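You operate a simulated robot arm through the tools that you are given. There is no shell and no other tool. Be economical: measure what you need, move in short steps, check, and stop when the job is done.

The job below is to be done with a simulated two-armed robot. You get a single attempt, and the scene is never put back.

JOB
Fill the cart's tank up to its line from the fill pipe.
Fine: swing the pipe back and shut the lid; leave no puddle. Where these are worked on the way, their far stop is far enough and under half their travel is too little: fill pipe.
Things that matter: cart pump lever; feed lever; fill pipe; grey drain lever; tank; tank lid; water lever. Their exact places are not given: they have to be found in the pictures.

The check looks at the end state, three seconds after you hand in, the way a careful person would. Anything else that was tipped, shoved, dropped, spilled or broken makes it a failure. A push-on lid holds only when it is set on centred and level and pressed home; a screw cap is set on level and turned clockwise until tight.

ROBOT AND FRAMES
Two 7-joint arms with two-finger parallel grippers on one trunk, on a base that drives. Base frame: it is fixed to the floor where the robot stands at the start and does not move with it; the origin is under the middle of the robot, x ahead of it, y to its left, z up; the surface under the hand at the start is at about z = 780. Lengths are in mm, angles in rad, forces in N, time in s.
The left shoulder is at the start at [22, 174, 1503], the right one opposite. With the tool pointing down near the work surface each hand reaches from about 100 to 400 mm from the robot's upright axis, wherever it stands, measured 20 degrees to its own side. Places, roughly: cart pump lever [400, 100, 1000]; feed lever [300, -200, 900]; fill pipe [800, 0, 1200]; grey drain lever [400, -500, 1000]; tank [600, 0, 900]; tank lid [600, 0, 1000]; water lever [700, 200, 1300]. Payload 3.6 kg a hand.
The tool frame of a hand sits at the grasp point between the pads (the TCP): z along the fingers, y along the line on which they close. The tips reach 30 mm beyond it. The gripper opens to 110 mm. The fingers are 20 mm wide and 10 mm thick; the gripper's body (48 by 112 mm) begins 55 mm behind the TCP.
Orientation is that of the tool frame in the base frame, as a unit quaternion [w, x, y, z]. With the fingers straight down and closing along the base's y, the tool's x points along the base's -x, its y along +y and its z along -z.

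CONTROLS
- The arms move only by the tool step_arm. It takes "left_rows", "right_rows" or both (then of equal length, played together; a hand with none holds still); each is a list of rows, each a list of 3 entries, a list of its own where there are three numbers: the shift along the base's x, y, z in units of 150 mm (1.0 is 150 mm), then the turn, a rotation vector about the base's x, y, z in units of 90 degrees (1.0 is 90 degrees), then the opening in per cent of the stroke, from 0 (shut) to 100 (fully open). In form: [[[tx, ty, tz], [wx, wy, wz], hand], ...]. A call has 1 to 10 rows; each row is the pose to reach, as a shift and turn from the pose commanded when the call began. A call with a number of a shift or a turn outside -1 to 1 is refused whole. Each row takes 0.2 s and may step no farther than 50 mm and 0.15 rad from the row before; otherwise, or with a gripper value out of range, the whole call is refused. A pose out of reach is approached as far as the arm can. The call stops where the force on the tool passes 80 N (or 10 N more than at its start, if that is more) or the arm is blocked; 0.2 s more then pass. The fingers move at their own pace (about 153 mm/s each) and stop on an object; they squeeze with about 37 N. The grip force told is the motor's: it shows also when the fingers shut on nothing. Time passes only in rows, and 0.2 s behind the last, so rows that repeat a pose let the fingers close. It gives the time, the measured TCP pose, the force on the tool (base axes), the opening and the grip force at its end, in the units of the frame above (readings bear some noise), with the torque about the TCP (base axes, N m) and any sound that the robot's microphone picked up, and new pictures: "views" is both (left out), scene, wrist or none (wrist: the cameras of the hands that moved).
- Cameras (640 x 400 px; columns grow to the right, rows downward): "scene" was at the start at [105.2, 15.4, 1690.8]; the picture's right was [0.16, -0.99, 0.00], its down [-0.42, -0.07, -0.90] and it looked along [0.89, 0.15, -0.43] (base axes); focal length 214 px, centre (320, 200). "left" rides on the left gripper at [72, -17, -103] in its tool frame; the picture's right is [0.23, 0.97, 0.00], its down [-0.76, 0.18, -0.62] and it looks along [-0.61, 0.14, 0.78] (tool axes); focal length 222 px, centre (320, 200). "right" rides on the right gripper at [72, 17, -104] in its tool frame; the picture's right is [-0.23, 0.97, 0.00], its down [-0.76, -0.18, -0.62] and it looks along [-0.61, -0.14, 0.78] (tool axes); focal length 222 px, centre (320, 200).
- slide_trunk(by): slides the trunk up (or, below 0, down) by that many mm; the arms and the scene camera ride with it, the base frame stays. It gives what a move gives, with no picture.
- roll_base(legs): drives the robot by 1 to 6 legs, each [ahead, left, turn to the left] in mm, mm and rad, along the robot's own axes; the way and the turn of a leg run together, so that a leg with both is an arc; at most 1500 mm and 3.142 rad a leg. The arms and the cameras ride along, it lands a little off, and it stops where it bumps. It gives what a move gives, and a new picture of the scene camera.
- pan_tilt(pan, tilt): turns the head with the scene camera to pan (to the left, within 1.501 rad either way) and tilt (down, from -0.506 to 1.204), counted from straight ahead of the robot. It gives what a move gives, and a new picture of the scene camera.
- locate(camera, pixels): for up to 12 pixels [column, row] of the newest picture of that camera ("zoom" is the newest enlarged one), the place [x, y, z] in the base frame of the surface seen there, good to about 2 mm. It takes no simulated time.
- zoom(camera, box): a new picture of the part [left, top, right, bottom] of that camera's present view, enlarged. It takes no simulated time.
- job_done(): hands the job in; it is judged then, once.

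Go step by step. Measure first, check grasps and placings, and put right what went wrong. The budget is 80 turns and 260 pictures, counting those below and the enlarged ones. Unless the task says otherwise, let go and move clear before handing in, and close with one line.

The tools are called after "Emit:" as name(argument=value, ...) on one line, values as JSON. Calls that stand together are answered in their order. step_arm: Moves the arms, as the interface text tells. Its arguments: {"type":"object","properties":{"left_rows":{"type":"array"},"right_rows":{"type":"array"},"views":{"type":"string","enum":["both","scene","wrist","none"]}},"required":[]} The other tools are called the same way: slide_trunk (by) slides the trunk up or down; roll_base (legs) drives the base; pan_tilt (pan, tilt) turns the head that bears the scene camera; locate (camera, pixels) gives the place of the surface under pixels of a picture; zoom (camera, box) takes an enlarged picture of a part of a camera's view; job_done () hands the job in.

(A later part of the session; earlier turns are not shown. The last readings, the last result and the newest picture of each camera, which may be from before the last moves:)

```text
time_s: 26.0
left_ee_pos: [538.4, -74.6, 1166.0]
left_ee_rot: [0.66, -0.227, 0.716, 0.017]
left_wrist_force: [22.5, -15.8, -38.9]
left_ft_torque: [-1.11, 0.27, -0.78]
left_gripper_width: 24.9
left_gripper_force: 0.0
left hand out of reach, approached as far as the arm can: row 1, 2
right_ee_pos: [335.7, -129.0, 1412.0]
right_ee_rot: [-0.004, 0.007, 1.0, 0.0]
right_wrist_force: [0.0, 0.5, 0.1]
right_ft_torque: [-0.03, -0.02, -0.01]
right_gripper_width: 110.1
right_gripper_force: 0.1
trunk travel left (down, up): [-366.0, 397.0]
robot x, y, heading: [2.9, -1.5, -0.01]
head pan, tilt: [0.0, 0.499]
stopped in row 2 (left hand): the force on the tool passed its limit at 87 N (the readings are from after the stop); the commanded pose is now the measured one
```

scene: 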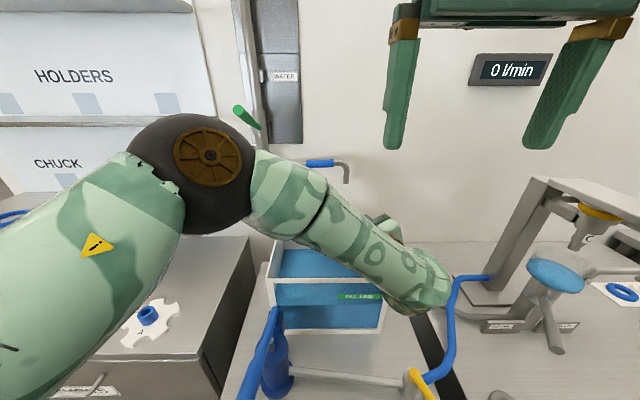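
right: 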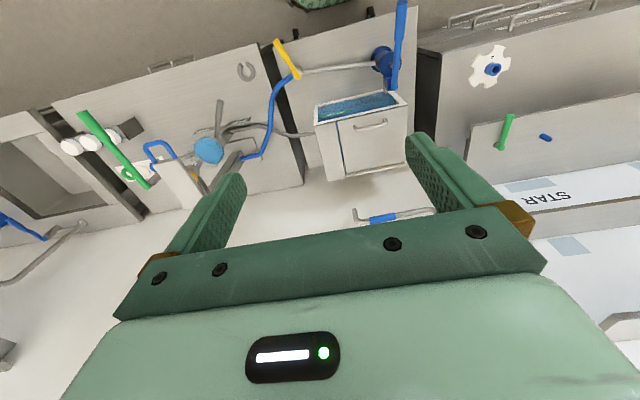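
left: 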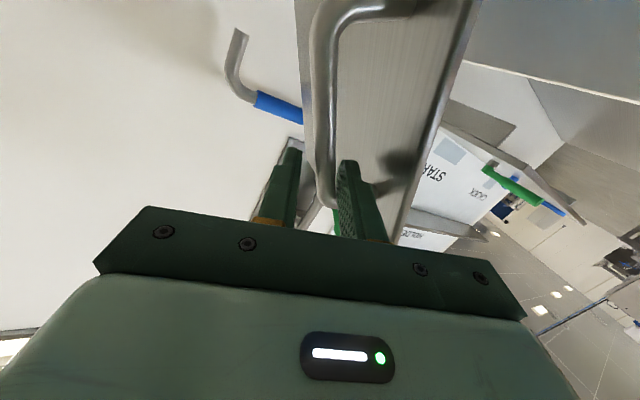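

The limit comes from the hand pointing leftward. I'll yaw it about 18° to the right, so the fingers point straight ahead while still hooking the bar, then push in −y.

Emit:
step_arm(left_rows=[[[0, 0.02, 0], [0, 0, -0.06], 32], [[0, 0.02, 0], [0, 0, -0.12], 36], [[0, 0.02, 0], [0, 0, -0.2], 36], [[0, -0.05, 0.01], [0, 0, -0.2], 36], [[0, -0.15, 0.02], [0, 0, -0.22], 36], [[0, -0.3, 0.01], [0, 0, -0.24], 36]], views="both")

```text
time_s: 27.4
left_ee_pos: [531.7, -118.0, 1177.0]
left_ee_rot: [0.659, -0.095, 0.739, -0.108]
left_wrist_force: [-7.9, -0.2, -15.0]
left_ft_torque: [-0.33, 0.24, 0.28]
left_gripper_width: 41.5
left_gripper_force: 1.8
right_ee_pos: [325.3, -128.2, 1416.6]
right_ee_rot: [0.001, 0.005, 1.0, 0.001]
right_wrist_force: [-1.0, 0.0, 0.0]
right_ft_torque: [0.0, 0.01, 0.03]
right_gripper_width: 109.9
right_gripper_force: 0.0
trunk travel left (down, up): [-366.0, 397.0]
robot x, y, heading: [3.4, -5.4, -0.011]
head pan, tilt: [0.0, 0.499]
```

scene: 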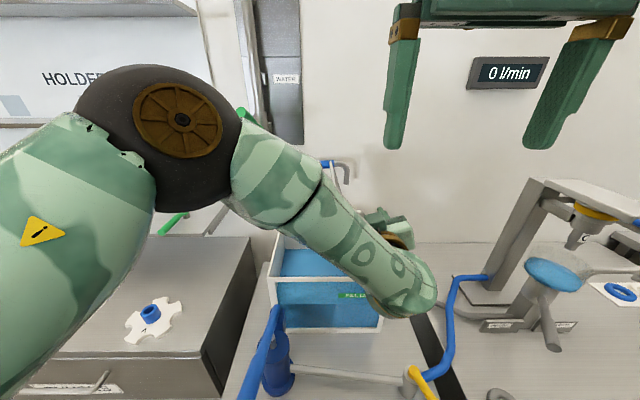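
left: 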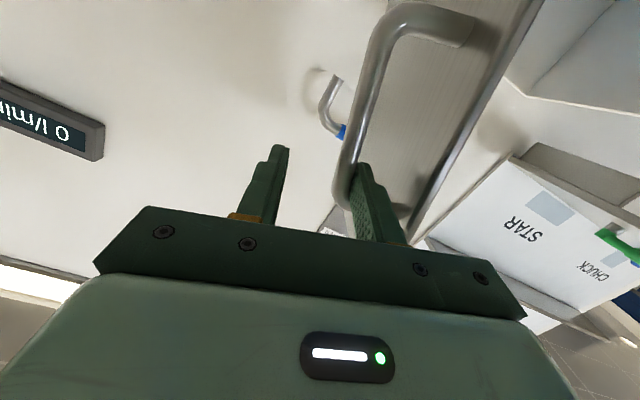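

The inner finger now hooks the bar and the lid is near 80°. Pushing further along the arc.

Emit:
step_arm(left_rows=[[[0, -0.12, 0.0], [0, 0, 0], 38], [[0, -0.24, -0.03], [0, 0, 0], 38], [[0, -0.36, -0.08], [0, 0, 0], 38], [[0, -0.46, -0.14], [0, 0, 0], 38]], views="both")

```text
time_s: 28.4
left_ee_pos: [533.1, -140.6, 1180.3]
left_ee_rot: [0.648, -0.09, 0.749, -0.107]
left_wrist_force: [-34.2, 3.2, -59.4]
left_ft_torque: [-1.22, 0.71, 1.07]
left_gripper_width: 52.1
left_gripper_force: 10.4
left hand out of reach, approached as far as the arm can: row 1, 2, 3, 4
right_ee_pos: [324.6, -126.8, 1414.8]
right_ee_rot: [0.001, 0.006, 1.0, 0.001]
right_wrist_force: [0.7, -0.1, 1.1]
right_ft_torque: [0.0, 0.01, -0.01]
right_gripper_width: 110.0
right_gripper_force: 0.1
trunk travel left (down, up): [-366.0, 397.0]
robot x, y, heading: [0.2, -4.9, -0.007]
head pan, tilt: [0.0, 0.499]
```

scene: 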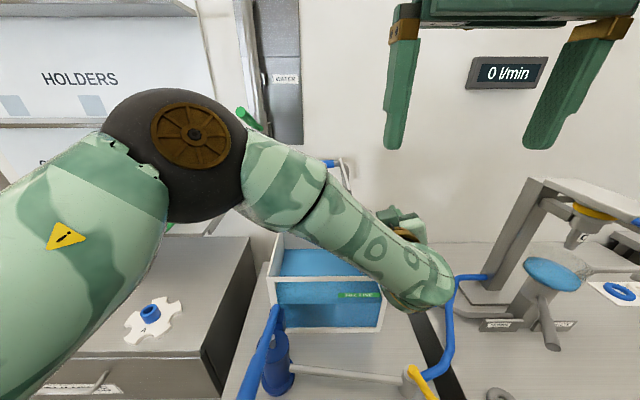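
left: 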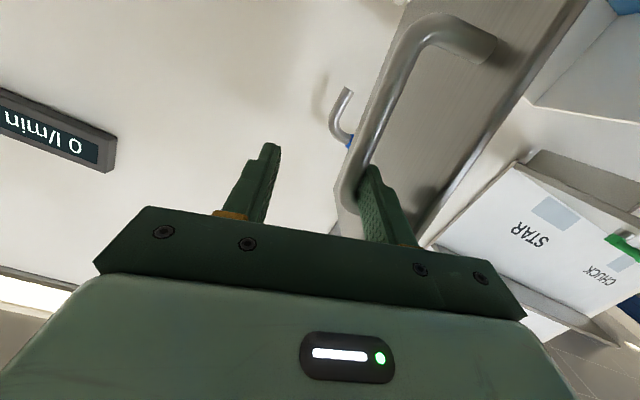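

Emit:
locate(camera="left", pixels=[[480, 80], [420, 90], [450, 130], [430, 180], [410, 60], [540, 30], [440, 215], [370, 140], [470, 30]])

Emit:
pan_tilt(pan=-0.1, tilt=0.6)

```text
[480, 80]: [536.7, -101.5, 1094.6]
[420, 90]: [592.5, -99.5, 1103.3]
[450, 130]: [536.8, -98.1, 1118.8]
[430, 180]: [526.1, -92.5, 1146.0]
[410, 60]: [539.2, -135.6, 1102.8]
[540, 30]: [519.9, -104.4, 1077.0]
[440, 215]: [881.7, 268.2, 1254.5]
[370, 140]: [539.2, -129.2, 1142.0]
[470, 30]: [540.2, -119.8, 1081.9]
```

```text
time_s: 29.1
left_ee_pos: [533.0, -140.7, 1180.9]
left_ee_rot: [0.648, -0.091, 0.749, -0.106]
left_wrist_force: [-35.5, 3.7, -58.8]
left_ft_torque: [-1.27, 0.81, 0.98]
left_gripper_width: 52.0
left_gripper_force: 9.6
right_ee_pos: [324.8, -127.7, 1415.6]
right_ee_rot: [0.001, 0.006, 1.0, 0.001]
right_wrist_force: [-0.4, -1.1, -0.2]
right_ft_torque: [0.04, -0.01, -0.01]
right_gripper_width: 109.7
right_gripper_force: 0.0
trunk travel left (down, up): [-366.0, 397.0]
robot x, y, heading: [1.1, -2.1, -0.008]
head pan, tilt: [-0.099, 0.6]
```

scene: 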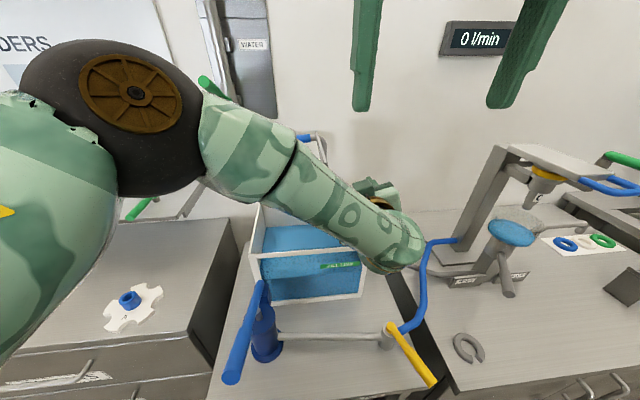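

The lid leans at about 80° (y −104 at z 1077, −92 at z 1146), not yet past vertical, and the left hand can't reach further right. I'll bring the right hand over the lid's top edge, which it can straddle, and pull it right.

Emit:
step_arm(right_rows=[[[0.17, 0.05, 0], [0, -0.08, 0], 64], [[0.34, 0.1, 0], [0, -0.16, 0], 64], [[0.5, 0.15, -0.05], [0, -0.24, 0], 64], [[0.67, 0.2, -0.1], [0, -0.32, 0], 64], [[0.83, 0.25, -0.2], [0, -0.4, 0], 64], [[1.0, 0.29, -0.3], [0, -0.444, 0], 64]], views="both")

```text
time_s: 30.5
left_ee_pos: [534.4, -139.9, 1179.7]
left_ee_rot: [0.648, -0.09, 0.749, -0.107]
left_wrist_force: [-34.5, 3.5, -59.1]
left_ft_torque: [-1.3, 0.84, 0.97]
left_gripper_width: 51.7
left_gripper_force: 9.4
right_ee_pos: [474.2, -85.5, 1371.3]
right_ee_rot: [0.343, 0.005, 0.939, 0.003]
right_wrist_force: [0.0, 0.1, 0.7]
right_ft_torque: [0.0, 0.01, -0.01]
right_gripper_width: 70.5
right_gripper_force: 0.2
trunk travel left (down, up): [-366.0, 397.0]
robot x, y, heading: [-0.1, -2.9, -0.011]
head pan, tilt: [-0.099, 0.6]
```

scene: 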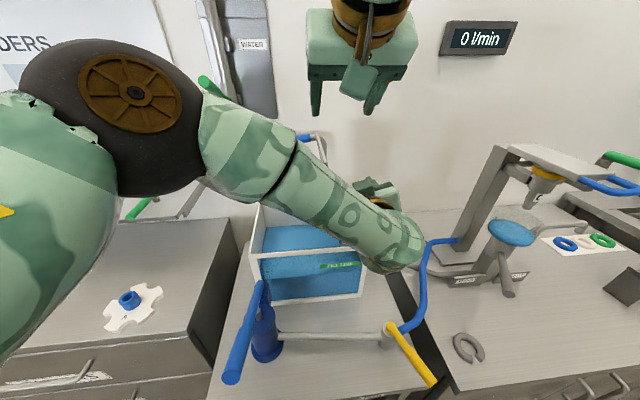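
right: 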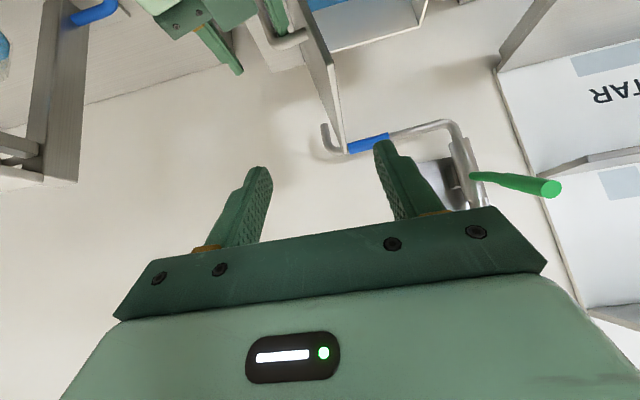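

Emit:
locate(camera="right", pixels=[[298, 20], [320, 80], [343, 148], [332, 120], [310, 60], [325, 125]])

```text
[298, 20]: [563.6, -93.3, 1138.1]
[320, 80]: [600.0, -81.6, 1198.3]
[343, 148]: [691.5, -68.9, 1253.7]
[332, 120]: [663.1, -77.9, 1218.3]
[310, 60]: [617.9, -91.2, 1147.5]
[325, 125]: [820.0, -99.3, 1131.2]
```

Emit:
step_arm(right_rows=[[[0.19, 0.03, -0.15], [0, 0, 0], 64], [[0.38, 0.067, -0.3], [0, 0, 0], 64], [[0.573, 0.067, -0.47], [0, 0, 0], 64], [[0.573, 0.067, -0.68], [0, 0, 0], 64], [[0.573, 0.067, -0.89], [0, 0, 0], 64], [[0.573, -0.05, -0.89], [0, 0, 0], 64], [[0.573, -0.1, -0.89], [0, 0, 0], 64]], views="both")

```text
time_s: 32.1
left_ee_pos: [533.3, -140.8, 1180.3]
left_ee_rot: [0.648, -0.091, 0.749, -0.105]
left_wrist_force: [-32.7, 0.5, -60.4]
left_ft_torque: [-1.1, 0.82, 1.34]
left_gripper_width: 50.4
left_gripper_force: 8.2
right_ee_pos: [560.5, -99.7, 1236.9]
right_ee_rot: [0.343, 0.005, 0.939, 0.002]
right_wrist_force: [-0.9, 3.2, 0.5]
right_ft_torque: [-0.01, -0.01, 0.03]
right_gripper_width: 72.0
right_gripper_force: 1.8
trunk travel left (down, up): [-366.0, 397.0]
robot x, y, heading: [0.4, -0.5, -0.008]
head pan, tilt: [-0.099, 0.6]
```

scene: 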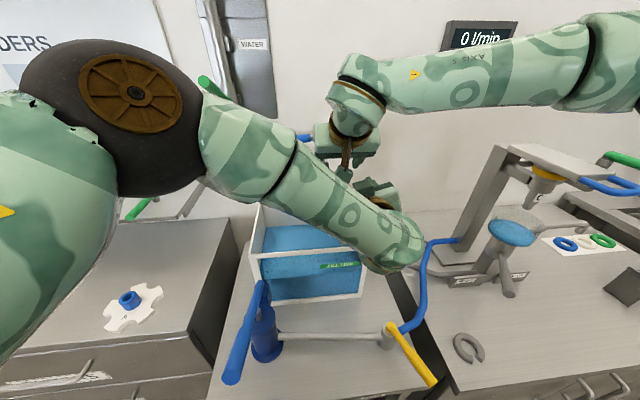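
right: 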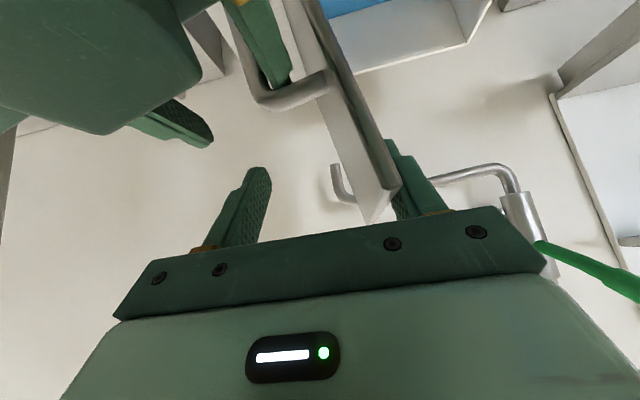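

The right fingers straddle the lid edge. I'll relax and withdraw the left hand backwards, then to the left.

Emit:
step_arm(left_rows=[[[0, 0, -0.08], [0, 0, 0], 50], [[-0.2, 0, -0.08], [0, 0, 0], 50], [[-0.45, 0.02, -0.06], [0, 0, 0], 50], [[-0.7, 0.05, -0.04], [0, 0, 0], 50], [[-0.9, 0.2, 0.0], [0, 0, 0], 50], [[-0.95, 0.5, 0.1], [0, 0, 0], 50], [[-1, 0.75, 0.2], [0, 0, 0], 50], [[-1, 1.0, 0.3], [0, 0, 0], 50]], views="scene")

```text
time_s: 33.9
left_ee_pos: [388.9, 9.0, 1232.7]
left_ee_rot: [0.657, -0.09, 0.74, -0.11]
left_wrist_force: [0.3, 0.8, -0.7]
left_ft_torque: [0.01, 0.04, 0.01]
left_gripper_width: 54.9
left_gripper_force: 0.1
left hand out of reach, approached as far as the arm can: row 1, 2, 3, 4, 5
right_ee_pos: [560.5, -99.2, 1237.2]
right_ee_rot: [0.343, 0.005, 0.939, 0.002]
right_wrist_force: [-0.3, 0.2, 0.4]
right_ft_torque: [-0.02, -0.02, 0.02]
right_gripper_width: 70.7
right_gripper_force: 0.1
trunk travel left (down, up): [-366.0, 397.0]
robot x, y, heading: [-1.1, -1.0, -0.01]
head pan, tilt: [-0.099, 0.6]
```

scene: 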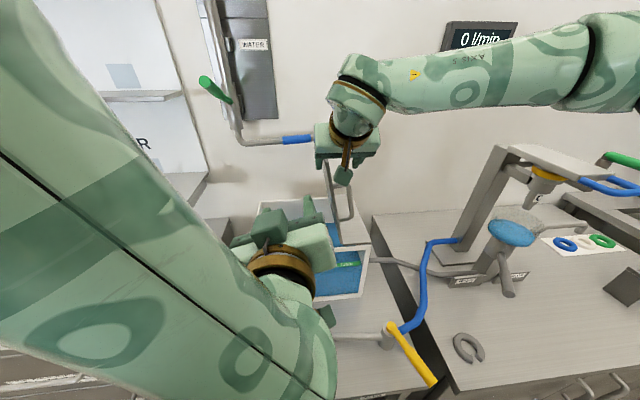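

Lid still stands between the right fingers with almost no load. Now pull it past vertical.

Emit:
step_arm(right_rows=[[[0, -0.15, 0], [0, 0, 0], 64], [[0, -0.3, 0], [0, 0, 0], 64], [[0, -0.45, 0], [0, 0, 0], 64], [[0, -0.55, 0], [0, 0, 0], 64], [[0, -0.65, 0], [0, 0, 0], 64]], views="both")

```text
time_s: 35.1
left_ee_pos: [393.8, 20.5, 1231.5]
left_ee_rot: [0.656, -0.097, 0.74, -0.112]
left_wrist_force: [0.0, 0.5, 0.3]
left_ft_torque: [0.01, 0.0, -0.03]
left_gripper_width: 55.1
left_gripper_force: 0.1
right_ee_pos: [562.1, -177.6, 1237.1]
right_ee_rot: [0.34, -0.006, 0.94, 0.0]
right_wrist_force: [2.7, 64.1, -16.6]
right_ft_torque: [1.05, 0.16, 0.53]
right_gripper_width: 102.5
right_gripper_force: 32.1
trunk travel left (down, up): [-366.0, 397.0]
robot x, y, heading: [2.6, 3.2, -0.01]
head pan, tilt: [-0.099, 0.6]
```

scene: 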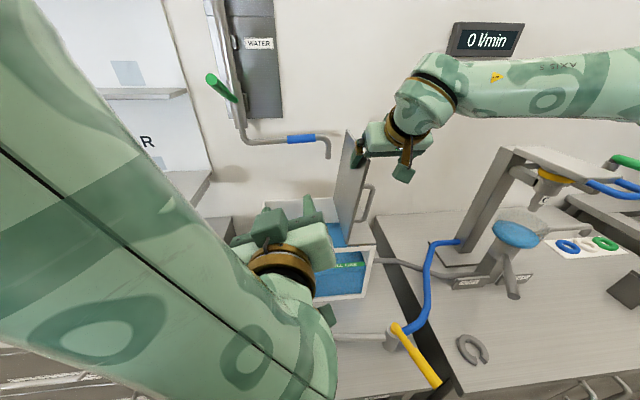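
right: 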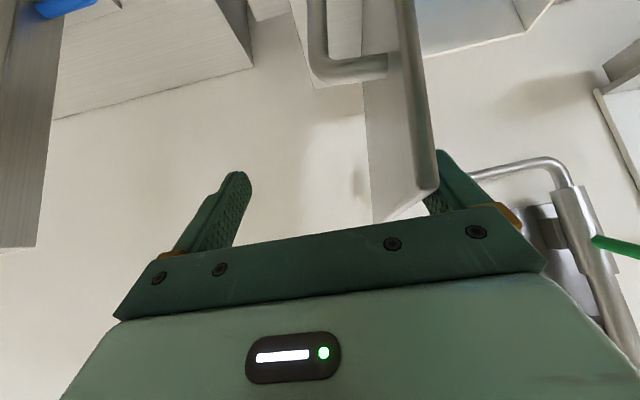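

A 64 N force shows the lid is at its stop. I'll check its angle, and back off a bit.

Emit:
locate(camera="right", pixels=[[420, 60], [400, 150], [432, 170], [412, 20], [390, 100], [380, 190]])

Emit:
step_arm(right_rows=[[[0, 0.1, 0], [0, 0, 0], 90], [[0, 0.15, 0], [0, 0, 0], 100], [[0, 0.15, 0], [0, 0, 0], 100]], views="both")

```text
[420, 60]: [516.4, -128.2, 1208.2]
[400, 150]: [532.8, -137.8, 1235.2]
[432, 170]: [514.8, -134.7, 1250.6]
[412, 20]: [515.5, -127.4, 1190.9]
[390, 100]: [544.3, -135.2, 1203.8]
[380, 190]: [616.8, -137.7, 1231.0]
```

```text
time_s: 35.9
left_ee_pos: [391.0, 11.3, 1232.3]
left_ee_rot: [0.657, -0.093, 0.74, -0.11]
left_wrist_force: [-0.1, 0.9, 0.3]
left_ft_torque: [0.03, -0.02, 0.04]
left_gripper_width: 55.0
left_gripper_force: 0.0
right_ee_pos: [561.9, -171.0, 1238.5]
right_ee_rot: [0.342, 0.006, 0.94, 0.0]
right_wrist_force: [-3.3, 23.5, -5.7]
right_ft_torque: [0.36, 0.32, 0.56]
right_gripper_width: 110.0
right_gripper_force: 0.1
trunk travel left (down, up): [-366.0, 397.0]
robot x, y, heading: [-0.5, -0.4, -0.012]
head pan, tilt: [-0.099, 0.6]
```

scene: 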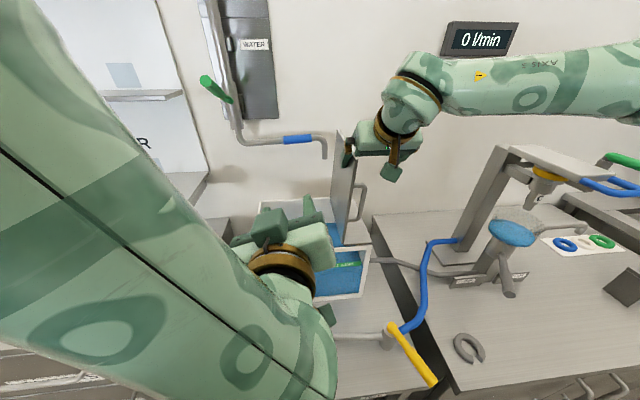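
right: 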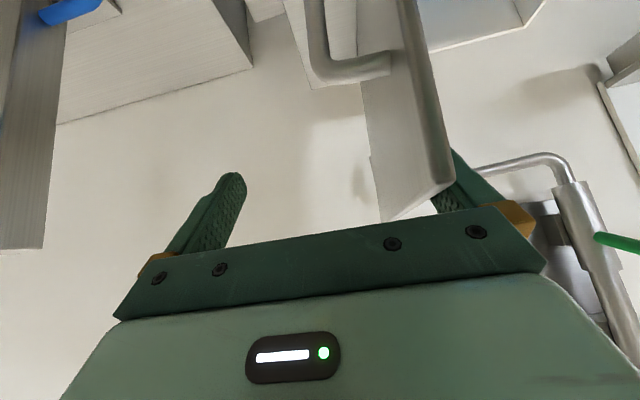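

The lid is at about 97°, on its stop and leaning open. I'll unload and lift the right hand off, then check it stays.

Emit:
step_arm(right_rows=[[[0, 0.15, 0], [0, 0, 0], 100], [[0, 0.2, 0.1], [0, 0, 0], 100], [[0, 0.2, 0.4], [0, 0, 0], 100], [[-0.05, 0.2, 0.7], [0, 0, 0], 100], [[-0.1, 0.2, 0.85], [0, 0, 0], 100]], views="both")

```text
time_s: 37.1
left_ee_pos: [390.8, 8.7, 1233.0]
left_ee_rot: [0.657, -0.091, 0.74, -0.11]
left_wrist_force: [-0.1, -1.1, 0.0]
left_ft_torque: [0.02, 0.01, -0.01]
left_gripper_width: 55.1
left_gripper_force: 0.1
right_ee_pos: [544.0, -145.5, 1365.2]
right_ee_rot: [0.342, 0.006, 0.94, 0.003]
right_wrist_force: [-0.6, 0.7, -0.3]
right_ft_torque: [0.03, -0.01, 0.0]
right_gripper_width: 109.9
right_gripper_force: 0.0
trunk travel left (down, up): [-366.0, 397.0]
robot x, y, heading: [2.2, -0.2, -0.015]
head pan, tilt: [-0.099, 0.6]
```

scene: 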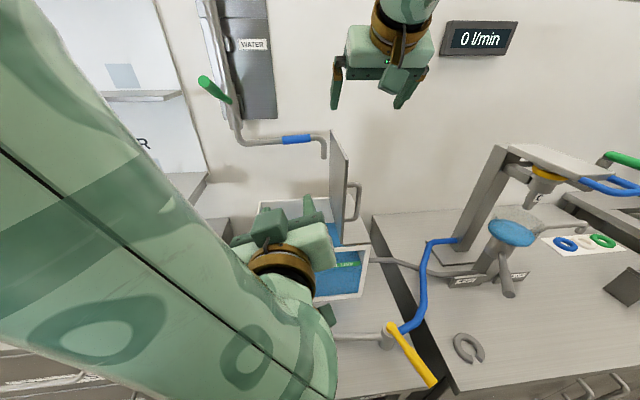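
right: 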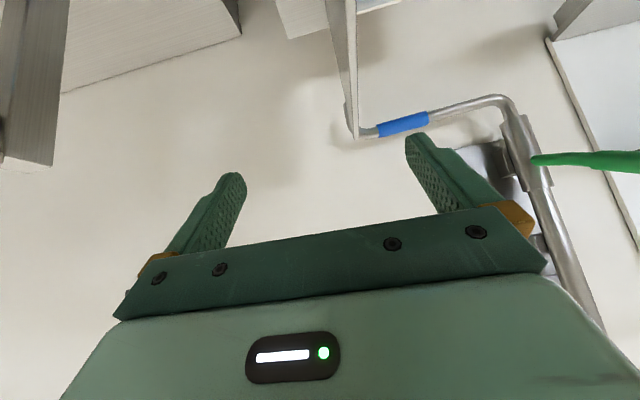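

The lid stays open by itself. Next is the pipe: I'll roll the left hand so it closes vertically and bring it toward the blue sleeve at about (823, 10, 1200).

Emit:
step_arm(left_rows=[[[0.1, 0.03, 0], [-0.085, 0, 0], 50], [[0.2, 0.06, 0], [-0.17, 0, 0], 50], [[0.3, 0.09, 0], [-0.255, 0, 0], 50], [[0.4, 0.1, 0], [-0.34, 0, 0], 50], [[0.5, 0.1, 0], [-0.425, 0, 0], 50], [[0.6, 0.1, 0], [-0.51, 0, 0], 50], [[0.7, 0.1, 0], [-0.595, 0, 0], 50], [[0.8, 0.1, 0], [-0.68, 0, 0], 50], [[0.9, 0.1, 0], [-0.75, 0, 0], 50], [[1.0, 0.1, 0], [-0.82, 0, 0], 50]], views="both")

```text
time_s: 39.3
left_ee_pos: [516.4, -12.9, 1254.1]
left_ee_rot: [-0.47, 0.473, -0.526, 0.528]
left_wrist_force: [-0.1, 0.1, 0.1]
left_ft_torque: [-0.01, 0.02, -0.01]
left_gripper_width: 55.0
left_gripper_force: 0.0
left hand out of reach, approached as far as the arm can: row 6, 7, 8, 9, 10
right_ee_pos: [544.9, -145.8, 1364.7]
right_ee_rot: [0.342, 0.005, 0.94, 0.002]
right_wrist_force: [0.0, 0.1, -0.5]
right_ft_torque: [0.0, -0.03, -0.02]
right_gripper_width: 109.9
right_gripper_force: 0.2
trunk travel left (down, up): [-366.0, 397.0]
robot x, y, heading: [1.1, -3.7, -0.011]
head pan, tilt: [-0.099, 0.6]
```

scene: 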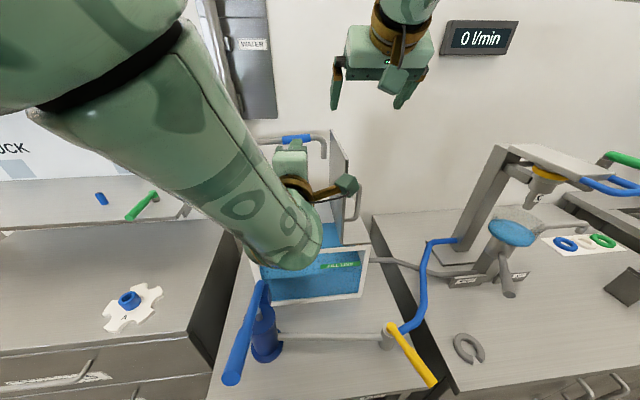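
left: 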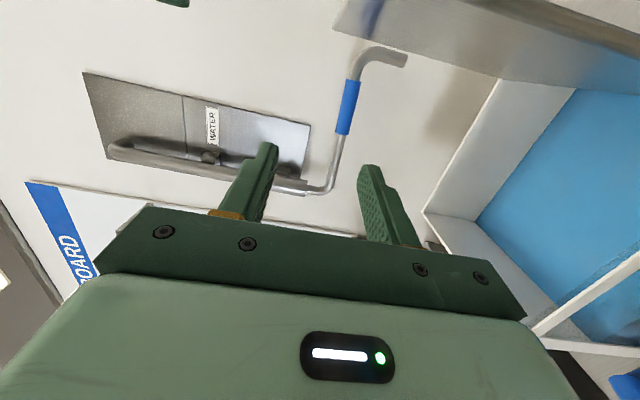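

In this flipped roll the left arm stalls at x≈516. I'll roll the hand back by 180° to the other grasp sense, which reaches forward better, and then advance.

Emit:
step_arm(left_rows=[[[-0.1, 0.05, 0.02], [0.093, -0.01, 0], 50], [[-0.1, 0.08, 0.02], [0.186, -0.02, 0], 50], [[-0.1, 0.1, 0.02], [0.279, -0.03, 0], 50], [[-0.1, 0.1, 0.02], [0.372, -0.04, 0], 50], [[-0.1, 0.1, 0.02], [0.465, -0.05, 0], 50], [[-0.1, 0.1, 0.02], [0.558, -0.06, 0], 50], [[-0.1, 0.1, 0.02], [0.651, -0.07, 0], 50], [[-0.1, 0.1, 0.02], [0.744, -0.08, 0], 50], [[-0.1, 0.1, 0.02], [0.837, -0.09, 0], 50], [[-0.1, 0.1, 0.02], [0.93, -0.1, 0], 50]], views="none")

Emit:
step_arm(left_rows=[[[0, 0, 0], [0.093, -0.01, 0], 50], [[0, 0, 0], [0.186, -0.02, 0], 50], [[0, 0, 0], [0.279, -0.03, 0], 50], [[0, 0, 0], [0.372, -0.04, 0], 50], [[0, 0, 0], [0.465, -0.05, 0], 50], [[0, 0, 0], [0.558, -0.06, 0], 50], [[0, 0, 0], [0.651, -0.07, 0], 50], [[0, 0, 0], [0.744, -0.08, 0], 50], [[0, 0, 0], [0.837, -0.09, 0], 50], [[0, 0, 0], [0.93, -0.1, 0], 50]], views="both")

```text
time_s: 41.5
left_ee_pos: [501.8, 5.9, 1253.0]
left_ee_rot: [0.695, -0.002, 0.715, -0.075]
left_wrist_force: [-0.4, 0.8, -0.8]
left_ft_torque: [-0.02, 0.04, 0.01]
left_gripper_width: 55.2
left_gripper_force: 0.1
left hand out of reach, approached as far as the arm can: row 3, 4, 5
right_ee_pos: [545.0, -146.0, 1363.0]
right_ee_rot: [0.342, 0.005, 0.94, 0.003]
right_wrist_force: [-0.6, 0.4, -0.9]
right_ft_torque: [0.01, 0.01, 0.0]
right_gripper_width: 109.8
right_gripper_force: 0.1
trunk travel left (down, up): [-366.0, 397.0]
robot x, y, heading: [-0.0, -2.0, -0.011]
head pan, tilt: [-0.099, 0.6]
```

```text
time_s: 43.7
left_ee_pos: [503.8, 8.4, 1255.7]
left_ee_rot: [0.563, 0.473, 0.535, 0.416]
left_wrist_force: [0.0, -0.5, 0.1]
left_ft_torque: [-0.01, -0.04, 0.02]
left_gripper_width: 55.1
left_gripper_force: 0.1
right_ee_pos: [545.2, -146.3, 1365.2]
right_ee_rot: [0.342, 0.006, 0.94, 0.001]
right_wrist_force: [-0.1, 0.1, 0.1]
right_ft_torque: [0.01, 0.04, 0.0]
right_gripper_width: 109.9
right_gripper_force: 0.0
trunk travel left (down, up): [-366.0, 397.0]
robot x, y, heading: [2.9, -1.2, -0.012]
head pan, tilt: [-0.099, 0.6]
```

scene: 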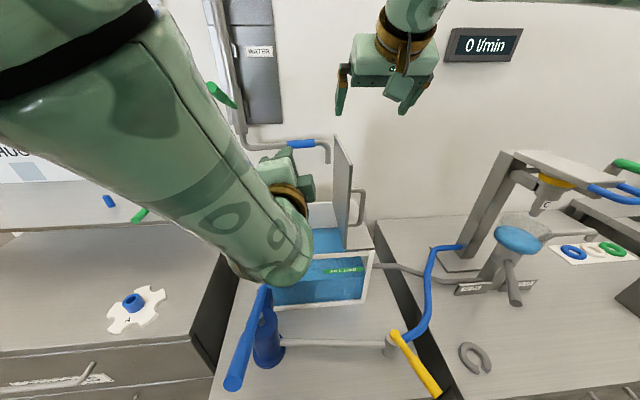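
left: 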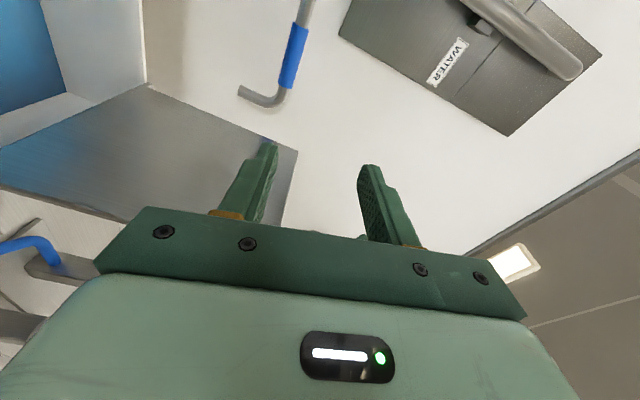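

The hand now closes nearly vertically and points at the pipe. Advance 150 mm while lowering to sleeve height.

Emit:
step_arm(left_rows=[[[0.2, 0, -0.08], [0.06, 0, 0], 60], [[0.4, 0, -0.16], [0.13, 0, 0], 60], [[0.6, 0, -0.24], [0.13, 0, 0], 60], [[0.8, 0, -0.32], [0.13, 0, 0], 60], [[1.0, 0, -0.37], [0.13, 0, 0], 60]], views="both")

```text
time_s: 44.9
left_ee_pos: [658.3, -35.6, 1234.4]
left_ee_rot: [0.504, 0.532, 0.495, 0.467]
left_wrist_force: [0.7, 0.5, -0.1]
left_ft_torque: [0.01, 0.03, -0.03]
left_gripper_width: 66.0
left_gripper_force: 0.0
left hand out of reach, approached as far as the arm can: row 1, 2, 3, 4, 5
right_ee_pos: [547.6, -144.9, 1363.0]
right_ee_rot: [0.341, 0.006, 0.94, 0.002]
right_wrist_force: [-0.5, 0.4, -0.2]
right_ft_torque: [-0.01, 0.03, -0.01]
right_gripper_width: 110.4
right_gripper_force: 0.2
trunk travel left (down, up): [-366.0, 397.0]
robot x, y, heading: [1.5, -2.7, -0.01]
head pan, tilt: [-0.099, 0.6]
```

scene: 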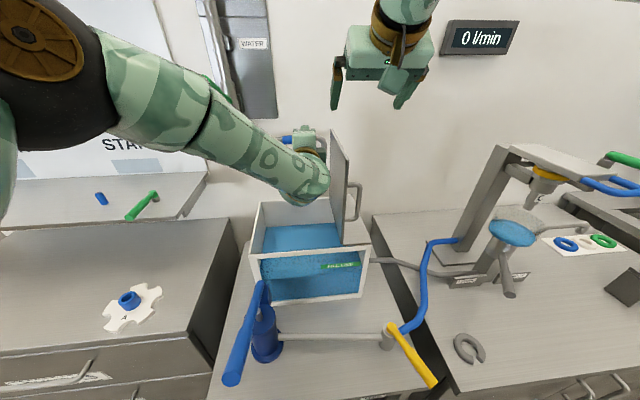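
left: 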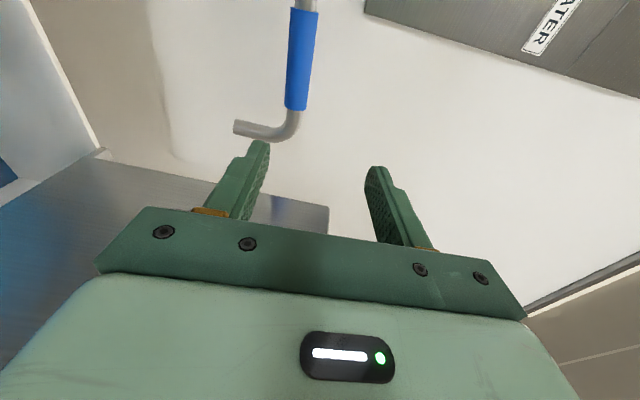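

Position lags (y −36 instead of 8) because the wrist wants to point to the right. I'll yaw the hand 25° right, which also suits the pipe's swing, and head for a pre-grasp at about (727, 40, 1200).

Emit:
step_arm(left_rows=[[[0.0, 0.1, 0], [0, 0, -0.08], 60], [[0.1, 0.2, 0], [0, 0, -0.16], 60], [[0.25, 0.213, 0], [0, 0, -0.24], 60], [[0.4, 0.213, 0], [0, 0, -0.28], 60], [[0.487, 0.213, 0], [0, 0, -0.28], 60], [[0.487, 0.213, 0], [0, 0, -0.28], 60]], views="both")

```text
time_s: 46.3
left_ee_pos: [793.0, -11.3, 1288.4]
left_ee_rot: [0.606, 0.622, 0.358, 0.343]
left_wrist_force: [-0.4, 0.5, -1.2]
left_ft_torque: [0.03, 0.01, -0.04]
left_gripper_width: 66.1
left_gripper_force: 0.2
left hand out of reach, approached as far as the arm can: row 1, 2, 3, 4, 5, 6
right_ee_pos: [545.4, -141.1, 1365.0]
right_ee_rot: [0.342, 0.005, 0.94, 0.0]
right_wrist_force: [0.6, -0.1, 0.9]
right_ft_torque: [-0.02, -0.04, -0.04]
right_gripper_width: 109.7
right_gripper_force: 0.0
trunk travel left (down, up): [-366.0, 397.0]
robot x, y, heading: [-1.3, -0.4, -0.012]
head pan, tilt: [-0.099, 0.6]
```

scene: 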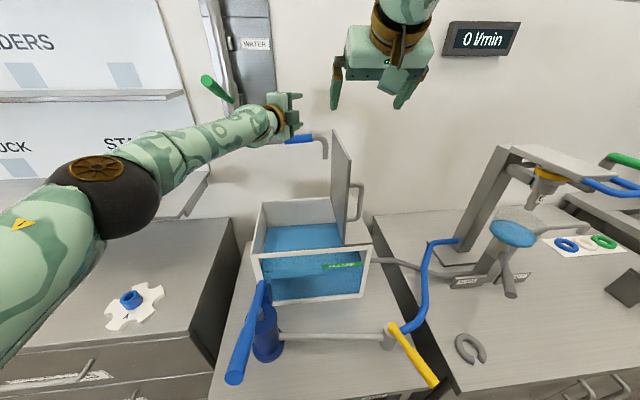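
left: 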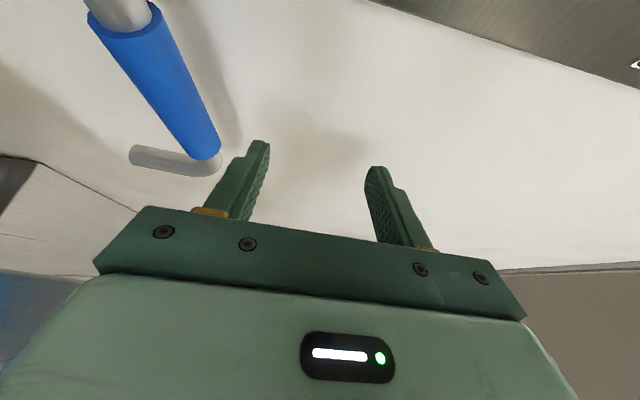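

The arm overshot to (793, −11, 1288), so the solver took an odd branch. I'll re-command the same pre-grasp from here, and also take the right hand back and up.

Emit:
step_arm(left_rows=[[[0, 0, 0], [0, 0, 0], 60], [[0, 0, 0], [0, 0, 0], 60], [[0, 0, 0], [0, 0, 0], 60], [[0, 0, 0], [0, 0, 0], 60]], right_rows=[[[-0.2, -0.1, 0.1], [0, 0, 0], 60], [[-0.4, -0.25, 0.2], [0, 0, 0], 60], [[-0.6, -0.4, 0.3], [0, 0, 0], 60], [[-0.8, -0.55, 0.3], [0, 0, 0], 60]], views="both")

```text
time_s: 47.3
left_ee_pos: [791.9, -17.6, 1290.2]
left_ee_rot: [0.606, 0.623, 0.357, 0.344]
left_wrist_force: [0.7, 0.0, -0.2]
left_ft_torque: [0.0, 0.02, 0.05]
left_gripper_width: 65.8
left_gripper_force: 0.0
right_ee_pos: [423.1, -226.3, 1410.0]
right_ee_rot: [0.342, 0.006, 0.94, 0.002]
right_wrist_force: [0.4, -0.1, -0.3]
right_ft_torque: [-0.03, -0.02, 0.01]
right_gripper_width: 65.9
right_gripper_force: 0.1
trunk travel left (down, up): [-366.0, 397.0]
robot x, y, heading: [-4.0, -2.8, -0.011]
head pan, tilt: [-0.099, 0.6]
```

scene: 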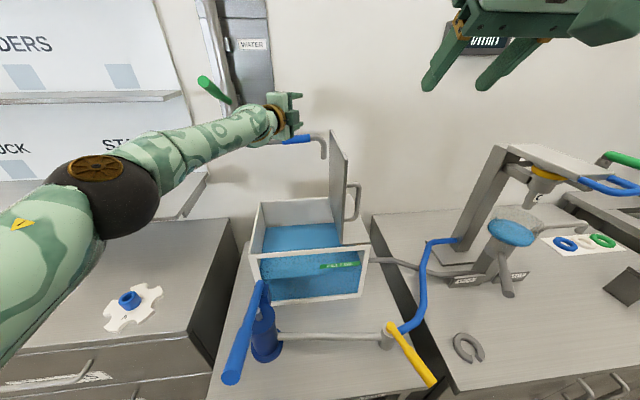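
right: 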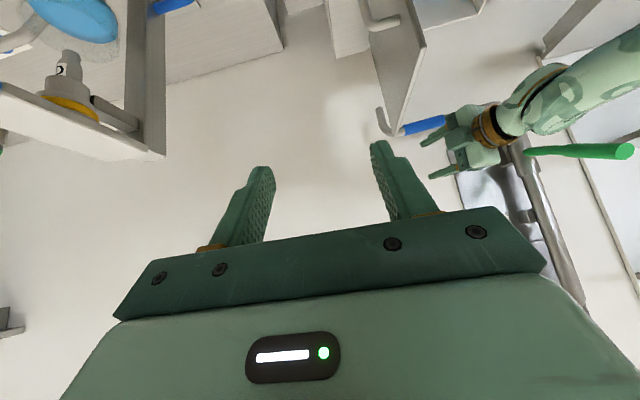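
left: 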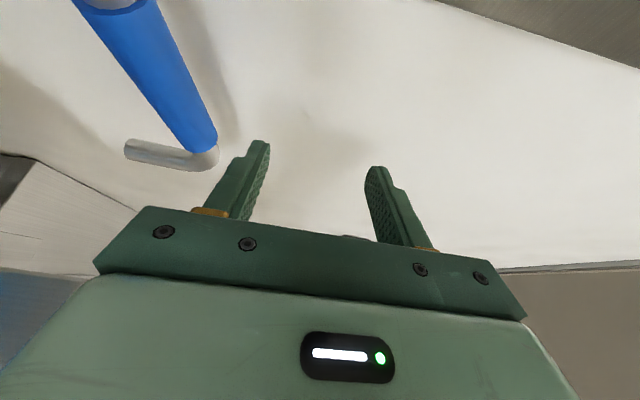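

The command now matches the measured pose. I'll back off 55 mm, then descend to sleeve height.

Emit:
step_arm(left_rows=[[[-0.2, 0.14, 0], [0, 0, 0], 60], [[-0.38, 0.27, -0.05], [0, 0, 0], 60], [[-0.38, 0.27, -0.25], [0, 0, 0], 60], [[-0.38, 0.27, -0.45], [0, 0, 0], 60], [[-0.38, 0.27, -0.6], [0, 0, 0], 60]], views="both")

```text
time_s: 48.5
left_ee_pos: [806.9, 9.6, 1253.0]
left_ee_rot: [0.606, 0.623, 0.356, 0.344]
left_wrist_force: [0.3, 0.2, 0.8]
left_ft_torque: [-0.02, -0.03, 0.05]
left_gripper_width: 65.4
left_gripper_force: 0.0
left hand out of reach, approached as far as the arm can: row 1, 2, 3, 4, 5
right_ee_pos: [424.1, -225.7, 1411.0]
right_ee_rot: [0.342, 0.006, 0.94, 0.003]
right_wrist_force: [-0.3, -1.0, 1.2]
right_ft_torque: [0.0, -0.02, 0.02]
right_gripper_width: 66.0
right_gripper_force: 0.1
trunk travel left (down, up): [-366.0, 397.0]
robot x, y, heading: [1.9, -2.3, -0.015]
head pan, tilt: [-0.099, 0.6]
```

scene: 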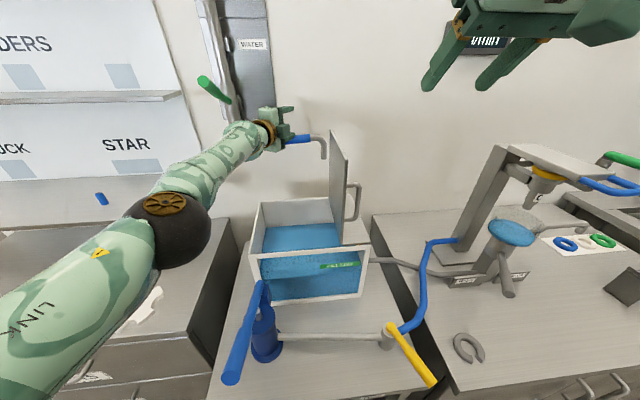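
left: 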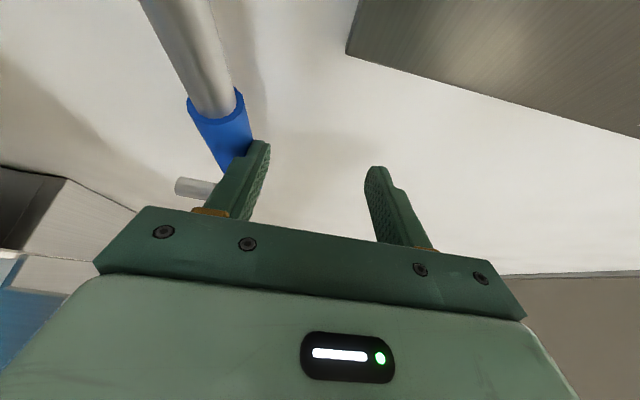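

At this level pitch the arm can't retract. I'll raise the hand and pitch the fingers down about 35°, which moves the wrist up and back into a better posture.

Emit:
step_arm(left_rows=[[[-0.05, 0, 0.25], [0, 0, 0], 60], [[-0.1, 0, 0.4], [0.04, 0.067, 0], 60], [[-0.2, 0.05, 0.4], [0.08, 0.134, 0], 60], [[-0.3, 0.1, 0.4], [0.12, 0.2, 0], 60], [[-0.4, 0.15, 0.4], [0.16, 0.268, 0], 60], [[-0.45, 0.2, 0.4], [0.2, 0.335, 0], 60]], views="both")

```text
time_s: 50.1
left_ee_pos: [736.7, 34.7, 1221.0]
left_ee_rot: [0.384, 0.81, 0.427, 0.118]
left_wrist_force: [1.1, 0.7, -0.2]
left_ft_torque: [0.02, 0.02, 0.0]
left_gripper_width: 65.6
left_gripper_force: 0.0
left hand out of reach, approached as far as the arm can: row 1, 3, 4, 5, 6
right_ee_pos: [414.6, -233.4, 1412.7]
right_ee_rot: [0.345, 0.012, 0.939, -0.001]
right_wrist_force: [-0.3, -0.4, 0.2]
right_ft_torque: [0.03, -0.07, 0.01]
right_gripper_width: 65.9
right_gripper_force: 0.0
trunk travel left (down, up): [-366.0, 397.0]
robot x, y, heading: [1.3, -3.7, -0.032]
head pan, tilt: [-0.099, 0.6]
stopped in row 6 (left hand): the arm was blocked; the commanded pose is now the measured one
```

scene: 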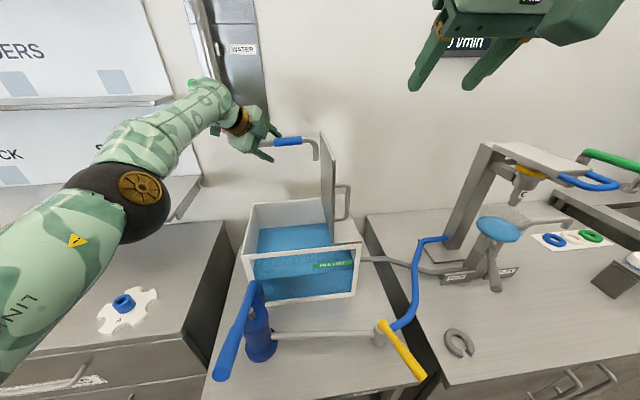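
left: 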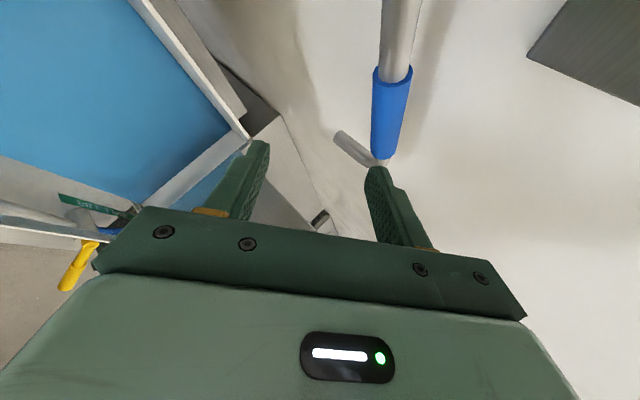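

The arm was blocked, probably against the water lever at (190,85). I'll check the flow display and that spot closely before moving on.

Emit:
zoom(camera="scene", box=[120, 40, 340, 180])

Emit:
zoom(camera="scene", box=[400, 0, 560, 100])

```text
2.86 times, centred on (230, 110) of scene
```

zoom: 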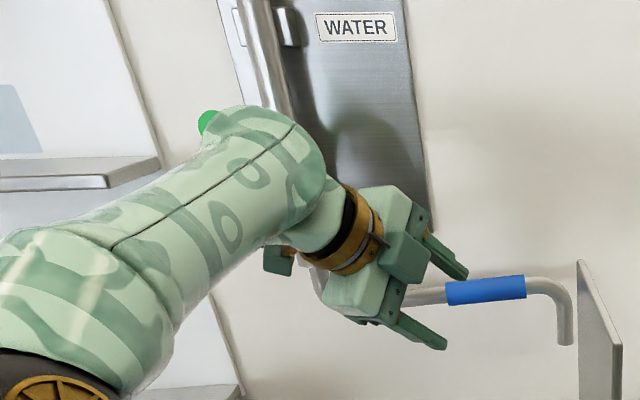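

```text
4.00 times, centred on (480, 50) of scene
```

zoom: 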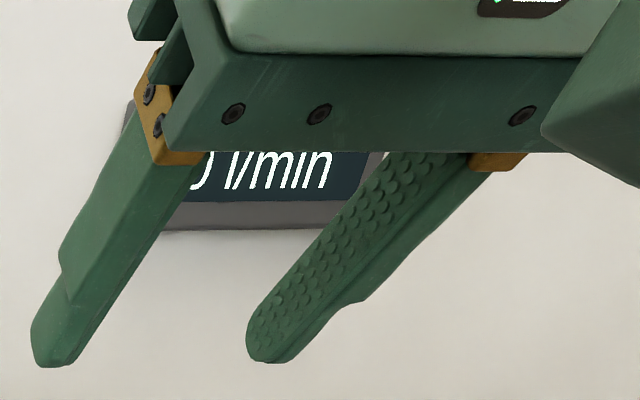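

Display still reads 0 and the forearm is up against the underside of the lever. I'll drop slightly and pull the left arm back out, then use the right arm for the pipe.

Emit:
step_arm(left_rows=[[[-0.1, 0, -0.12], [0, 0, 0], 60], [[-0.3, 0.02, -0.17], [0, 0, 0], 60], [[-0.55, 0.05, -0.2], [0, 0, 0], 60], [[-0.8, 0.1, -0.2], [0, 0, 0], 60], [[-1, 0.2, -0.2], [0, 0, 0], 60]], views="scene")

```text
time_s: 51.3
left_ee_pos: [747.8, 49.2, 1208.1]
left_ee_rot: [0.38, 0.808, 0.434, 0.119]
left_wrist_force: [-0.1, -0.2, 0.6]
left_ft_torque: [0.0, 0.02, 0.01]
left_gripper_width: 65.9
left_gripper_force: 0.0
left hand out of reach, approached as far as the arm can: row 1, 2, 3, 4, 5
right_ee_pos: [425.2, -232.4, 1408.8]
right_ee_rot: [0.341, 0.011, 0.94, 0.002]
right_wrist_force: [-0.3, -0.3, 0.2]
right_ft_torque: [-0.01, 0.0, -0.04]
right_gripper_width: 65.9
right_gripper_force: 0.0
trunk travel left (down, up): [-366.0, 397.0]
robot x, y, heading: [-0.6, -9.8, -0.018]
head pan, tilt: [-0.099, 0.6]
```

scene: 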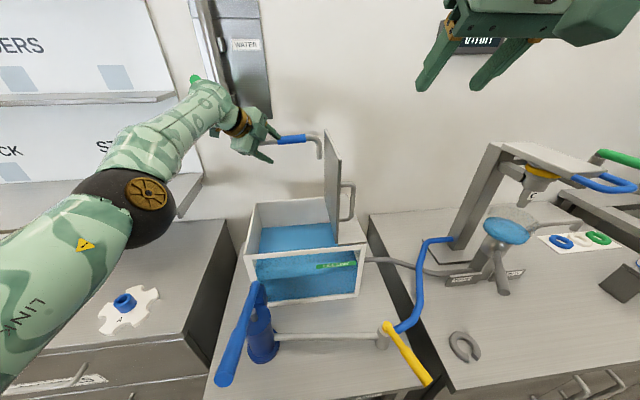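

Retraction stalls at a wrist limit. I'll unroll the hand about its own axis while pulling back.

Emit:
step_arm(left_rows=[[[0, 0, -0.05], [-0.048, 0.048, 0.063], 60], [[0, 0, -0.05], [-0.096, 0.096, 0.126], 60], [[-0.1, 0, -0.08], [-0.144, 0.144, 0.188], 60], [[-0.25, 0, -0.1], [-0.192, 0.192, 0.251], 60], [[-0.45, 0, -0.1], [-0.24, 0.24, 0.314], 60], [[-0.65, 0, -0.1], [-0.288, 0.288, 0.377], 60], [[-0.8, 0, -0.1], [-0.336, 0.336, 0.44], 60], [[-1, 0, -0.1], [-0.384, 0.384, 0.502], 60]], views="scene")

```text
time_s: 53.1
left_ee_pos: [744.1, 47.8, 1209.6]
left_ee_rot: [0.375, 0.459, 0.799, -0.102]
left_wrist_force: [0.2, -0.4, -0.8]
left_ft_torque: [-0.03, 0.0, -0.03]
left_gripper_width: 65.7
left_gripper_force: 0.0
left hand out of reach, approached as far as the arm can: row 1, 2, 3, 4, 5, 6, 7, 8
right_ee_pos: [429.1, -221.0, 1408.4]
right_ee_rot: [0.339, 0.007, 0.941, -0.002]
right_wrist_force: [-0.4, 0.0, -0.1]
right_ft_torque: [-0.02, 0.0, 0.01]
right_gripper_width: 66.0
right_gripper_force: 0.0
trunk travel left (down, up): [-366.0, 397.0]
robot x, y, heading: [1.5, -8.3, -0.018]
head pan, tilt: [-0.099, 0.6]
```

scene: 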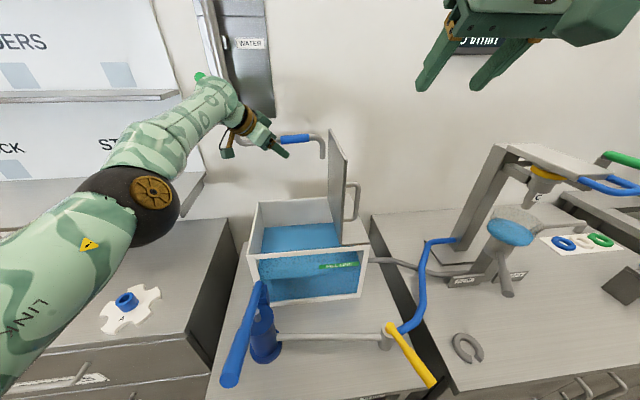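

Roll is free but the position isn't, so the limit is wrist bend with the elbow low. I'll pitch the hand up in line with the forearm while retracting.

Emit:
step_arm(left_rows=[[[-0.05, 0, 0], [-0.064, -0.064, 0], 60], [[-0.1, 0.03, 0], [-0.128, -0.128, 0], 60], [[-0.2, 0.06, 0], [-0.192, -0.192, 0], 60], [[-0.35, 0.1, 0], [-0.256, -0.256, 0], 60], [[-0.5, 0.15, 0], [-0.32, -0.32, 0], 60], [[-0.7, 0.2, 0], [-0.384, -0.384, 0], 60], [[-0.9, 0.25, 0], [-0.448, -0.448, 0], 60], [[-1, 0.3, 0], [-0.48, -0.48, 0], 60]], views="scene")

```text
time_s: 54.9
left_ee_pos: [593.3, 91.1, 1222.5]
left_ee_rot: [0.784, 0.291, 0.512, -0.198]
left_wrist_force: [-0.9, 1.1, 0.2]
left_ft_torque: [0.02, -0.01, -0.06]
left_gripper_width: 65.9
left_gripper_force: 0.1
left hand out of reach, approached as far as the arm can: row 1, 2
right_ee_pos: [427.5, -224.3, 1410.5]
right_ee_rot: [0.341, 0.006, 0.94, 0.0]
right_wrist_force: [0.3, 0.5, -0.5]
right_ft_torque: [-0.04, 0.05, -0.03]
right_gripper_width: 66.2
right_gripper_force: 0.0
trunk travel left (down, up): [-366.0, 397.0]
robot x, y, heading: [-0.7, -7.4, -0.01]
head pan, tilt: [-0.099, 0.6]
```

scene: 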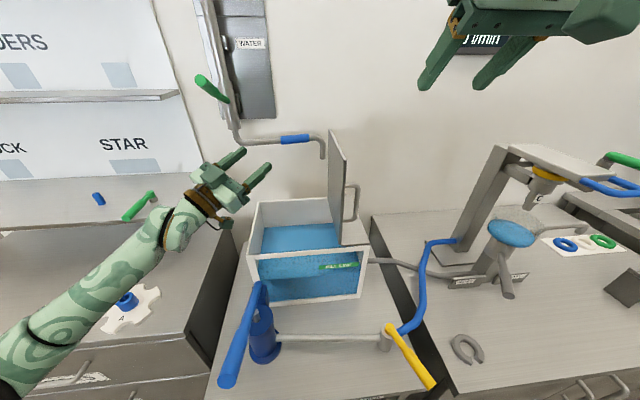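

The arm is free again, with the elbow low and the hand pointing slightly up and right, which suits the sleeve well. I'll roll so the fingers close vertically and line up 150 mm short of the sleeve along the finger direction.

Emit:
step_arm(left_rows=[[[0.08, 0, -0.05], [0.06, -0.057, 0.027], 55], [[0.16, 0, -0.1], [0.119, -0.114, 0.054], 55], [[0.24, 0, -0.15], [0.179, -0.172, 0.081], 55], [[0.32, 0, -0.2], [0.238, -0.229, 0.108], 55], [[0.4, 0, -0.25], [0.298, -0.286, 0.135], 55], [[0.48, 0, -0.3], [0.358, -0.343, 0.161], 55], [[0.56, 0, -0.35], [0.417, -0.4, 0.188], 55], [[0.64, 0, -0.4], [0.477, -0.458, 0.215], 55], [[0.72, 0, -0.44], [0.536, -0.515, 0.242], 55], [[0.8, 0, -0.48], [0.596, -0.572, 0.269], 55]], views="both")

```text
time_s: 57.1
left_ee_pos: [769.0, 270.1, 1272.4]
left_ee_rot: [0.751, 0.537, 0.24, 0.298]
left_wrist_force: [0.2, 1.8, 1.3]
left_ft_torque: [0.05, 0.03, -0.04]
left_gripper_width: 60.6
left_gripper_force: 0.1
left hand out of reach, approached as far as the arm can: row 3, 4, 5, 6, 7, 8, 9, 10
right_ee_pos: [424.2, -213.8, 1413.7]
right_ee_rot: [0.343, 0.008, 0.939, -0.005]
right_wrist_force: [-0.7, 1.2, -0.1]
right_ft_torque: [-0.08, -0.02, -0.09]
right_gripper_width: 65.8
right_gripper_force: 0.0
trunk travel left (down, up): [-366.0, 397.0]
robot x, y, heading: [0.3, -5.1, -0.017]
head pan, tilt: [-0.099, 0.6]
```

scene: 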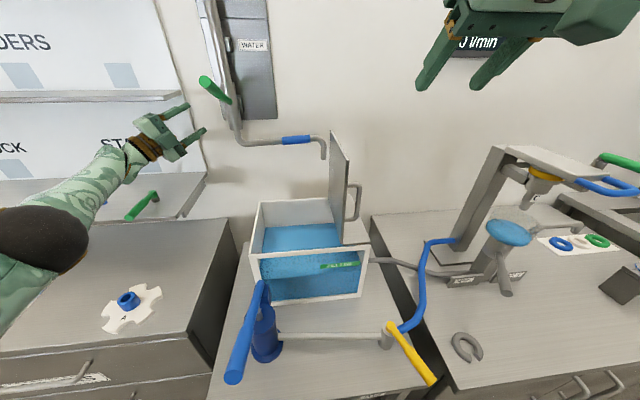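
left: 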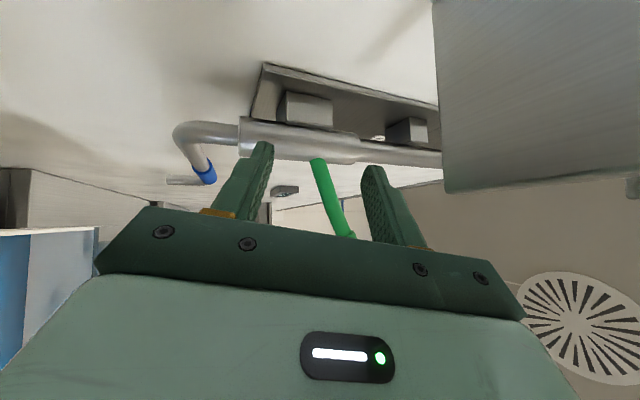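

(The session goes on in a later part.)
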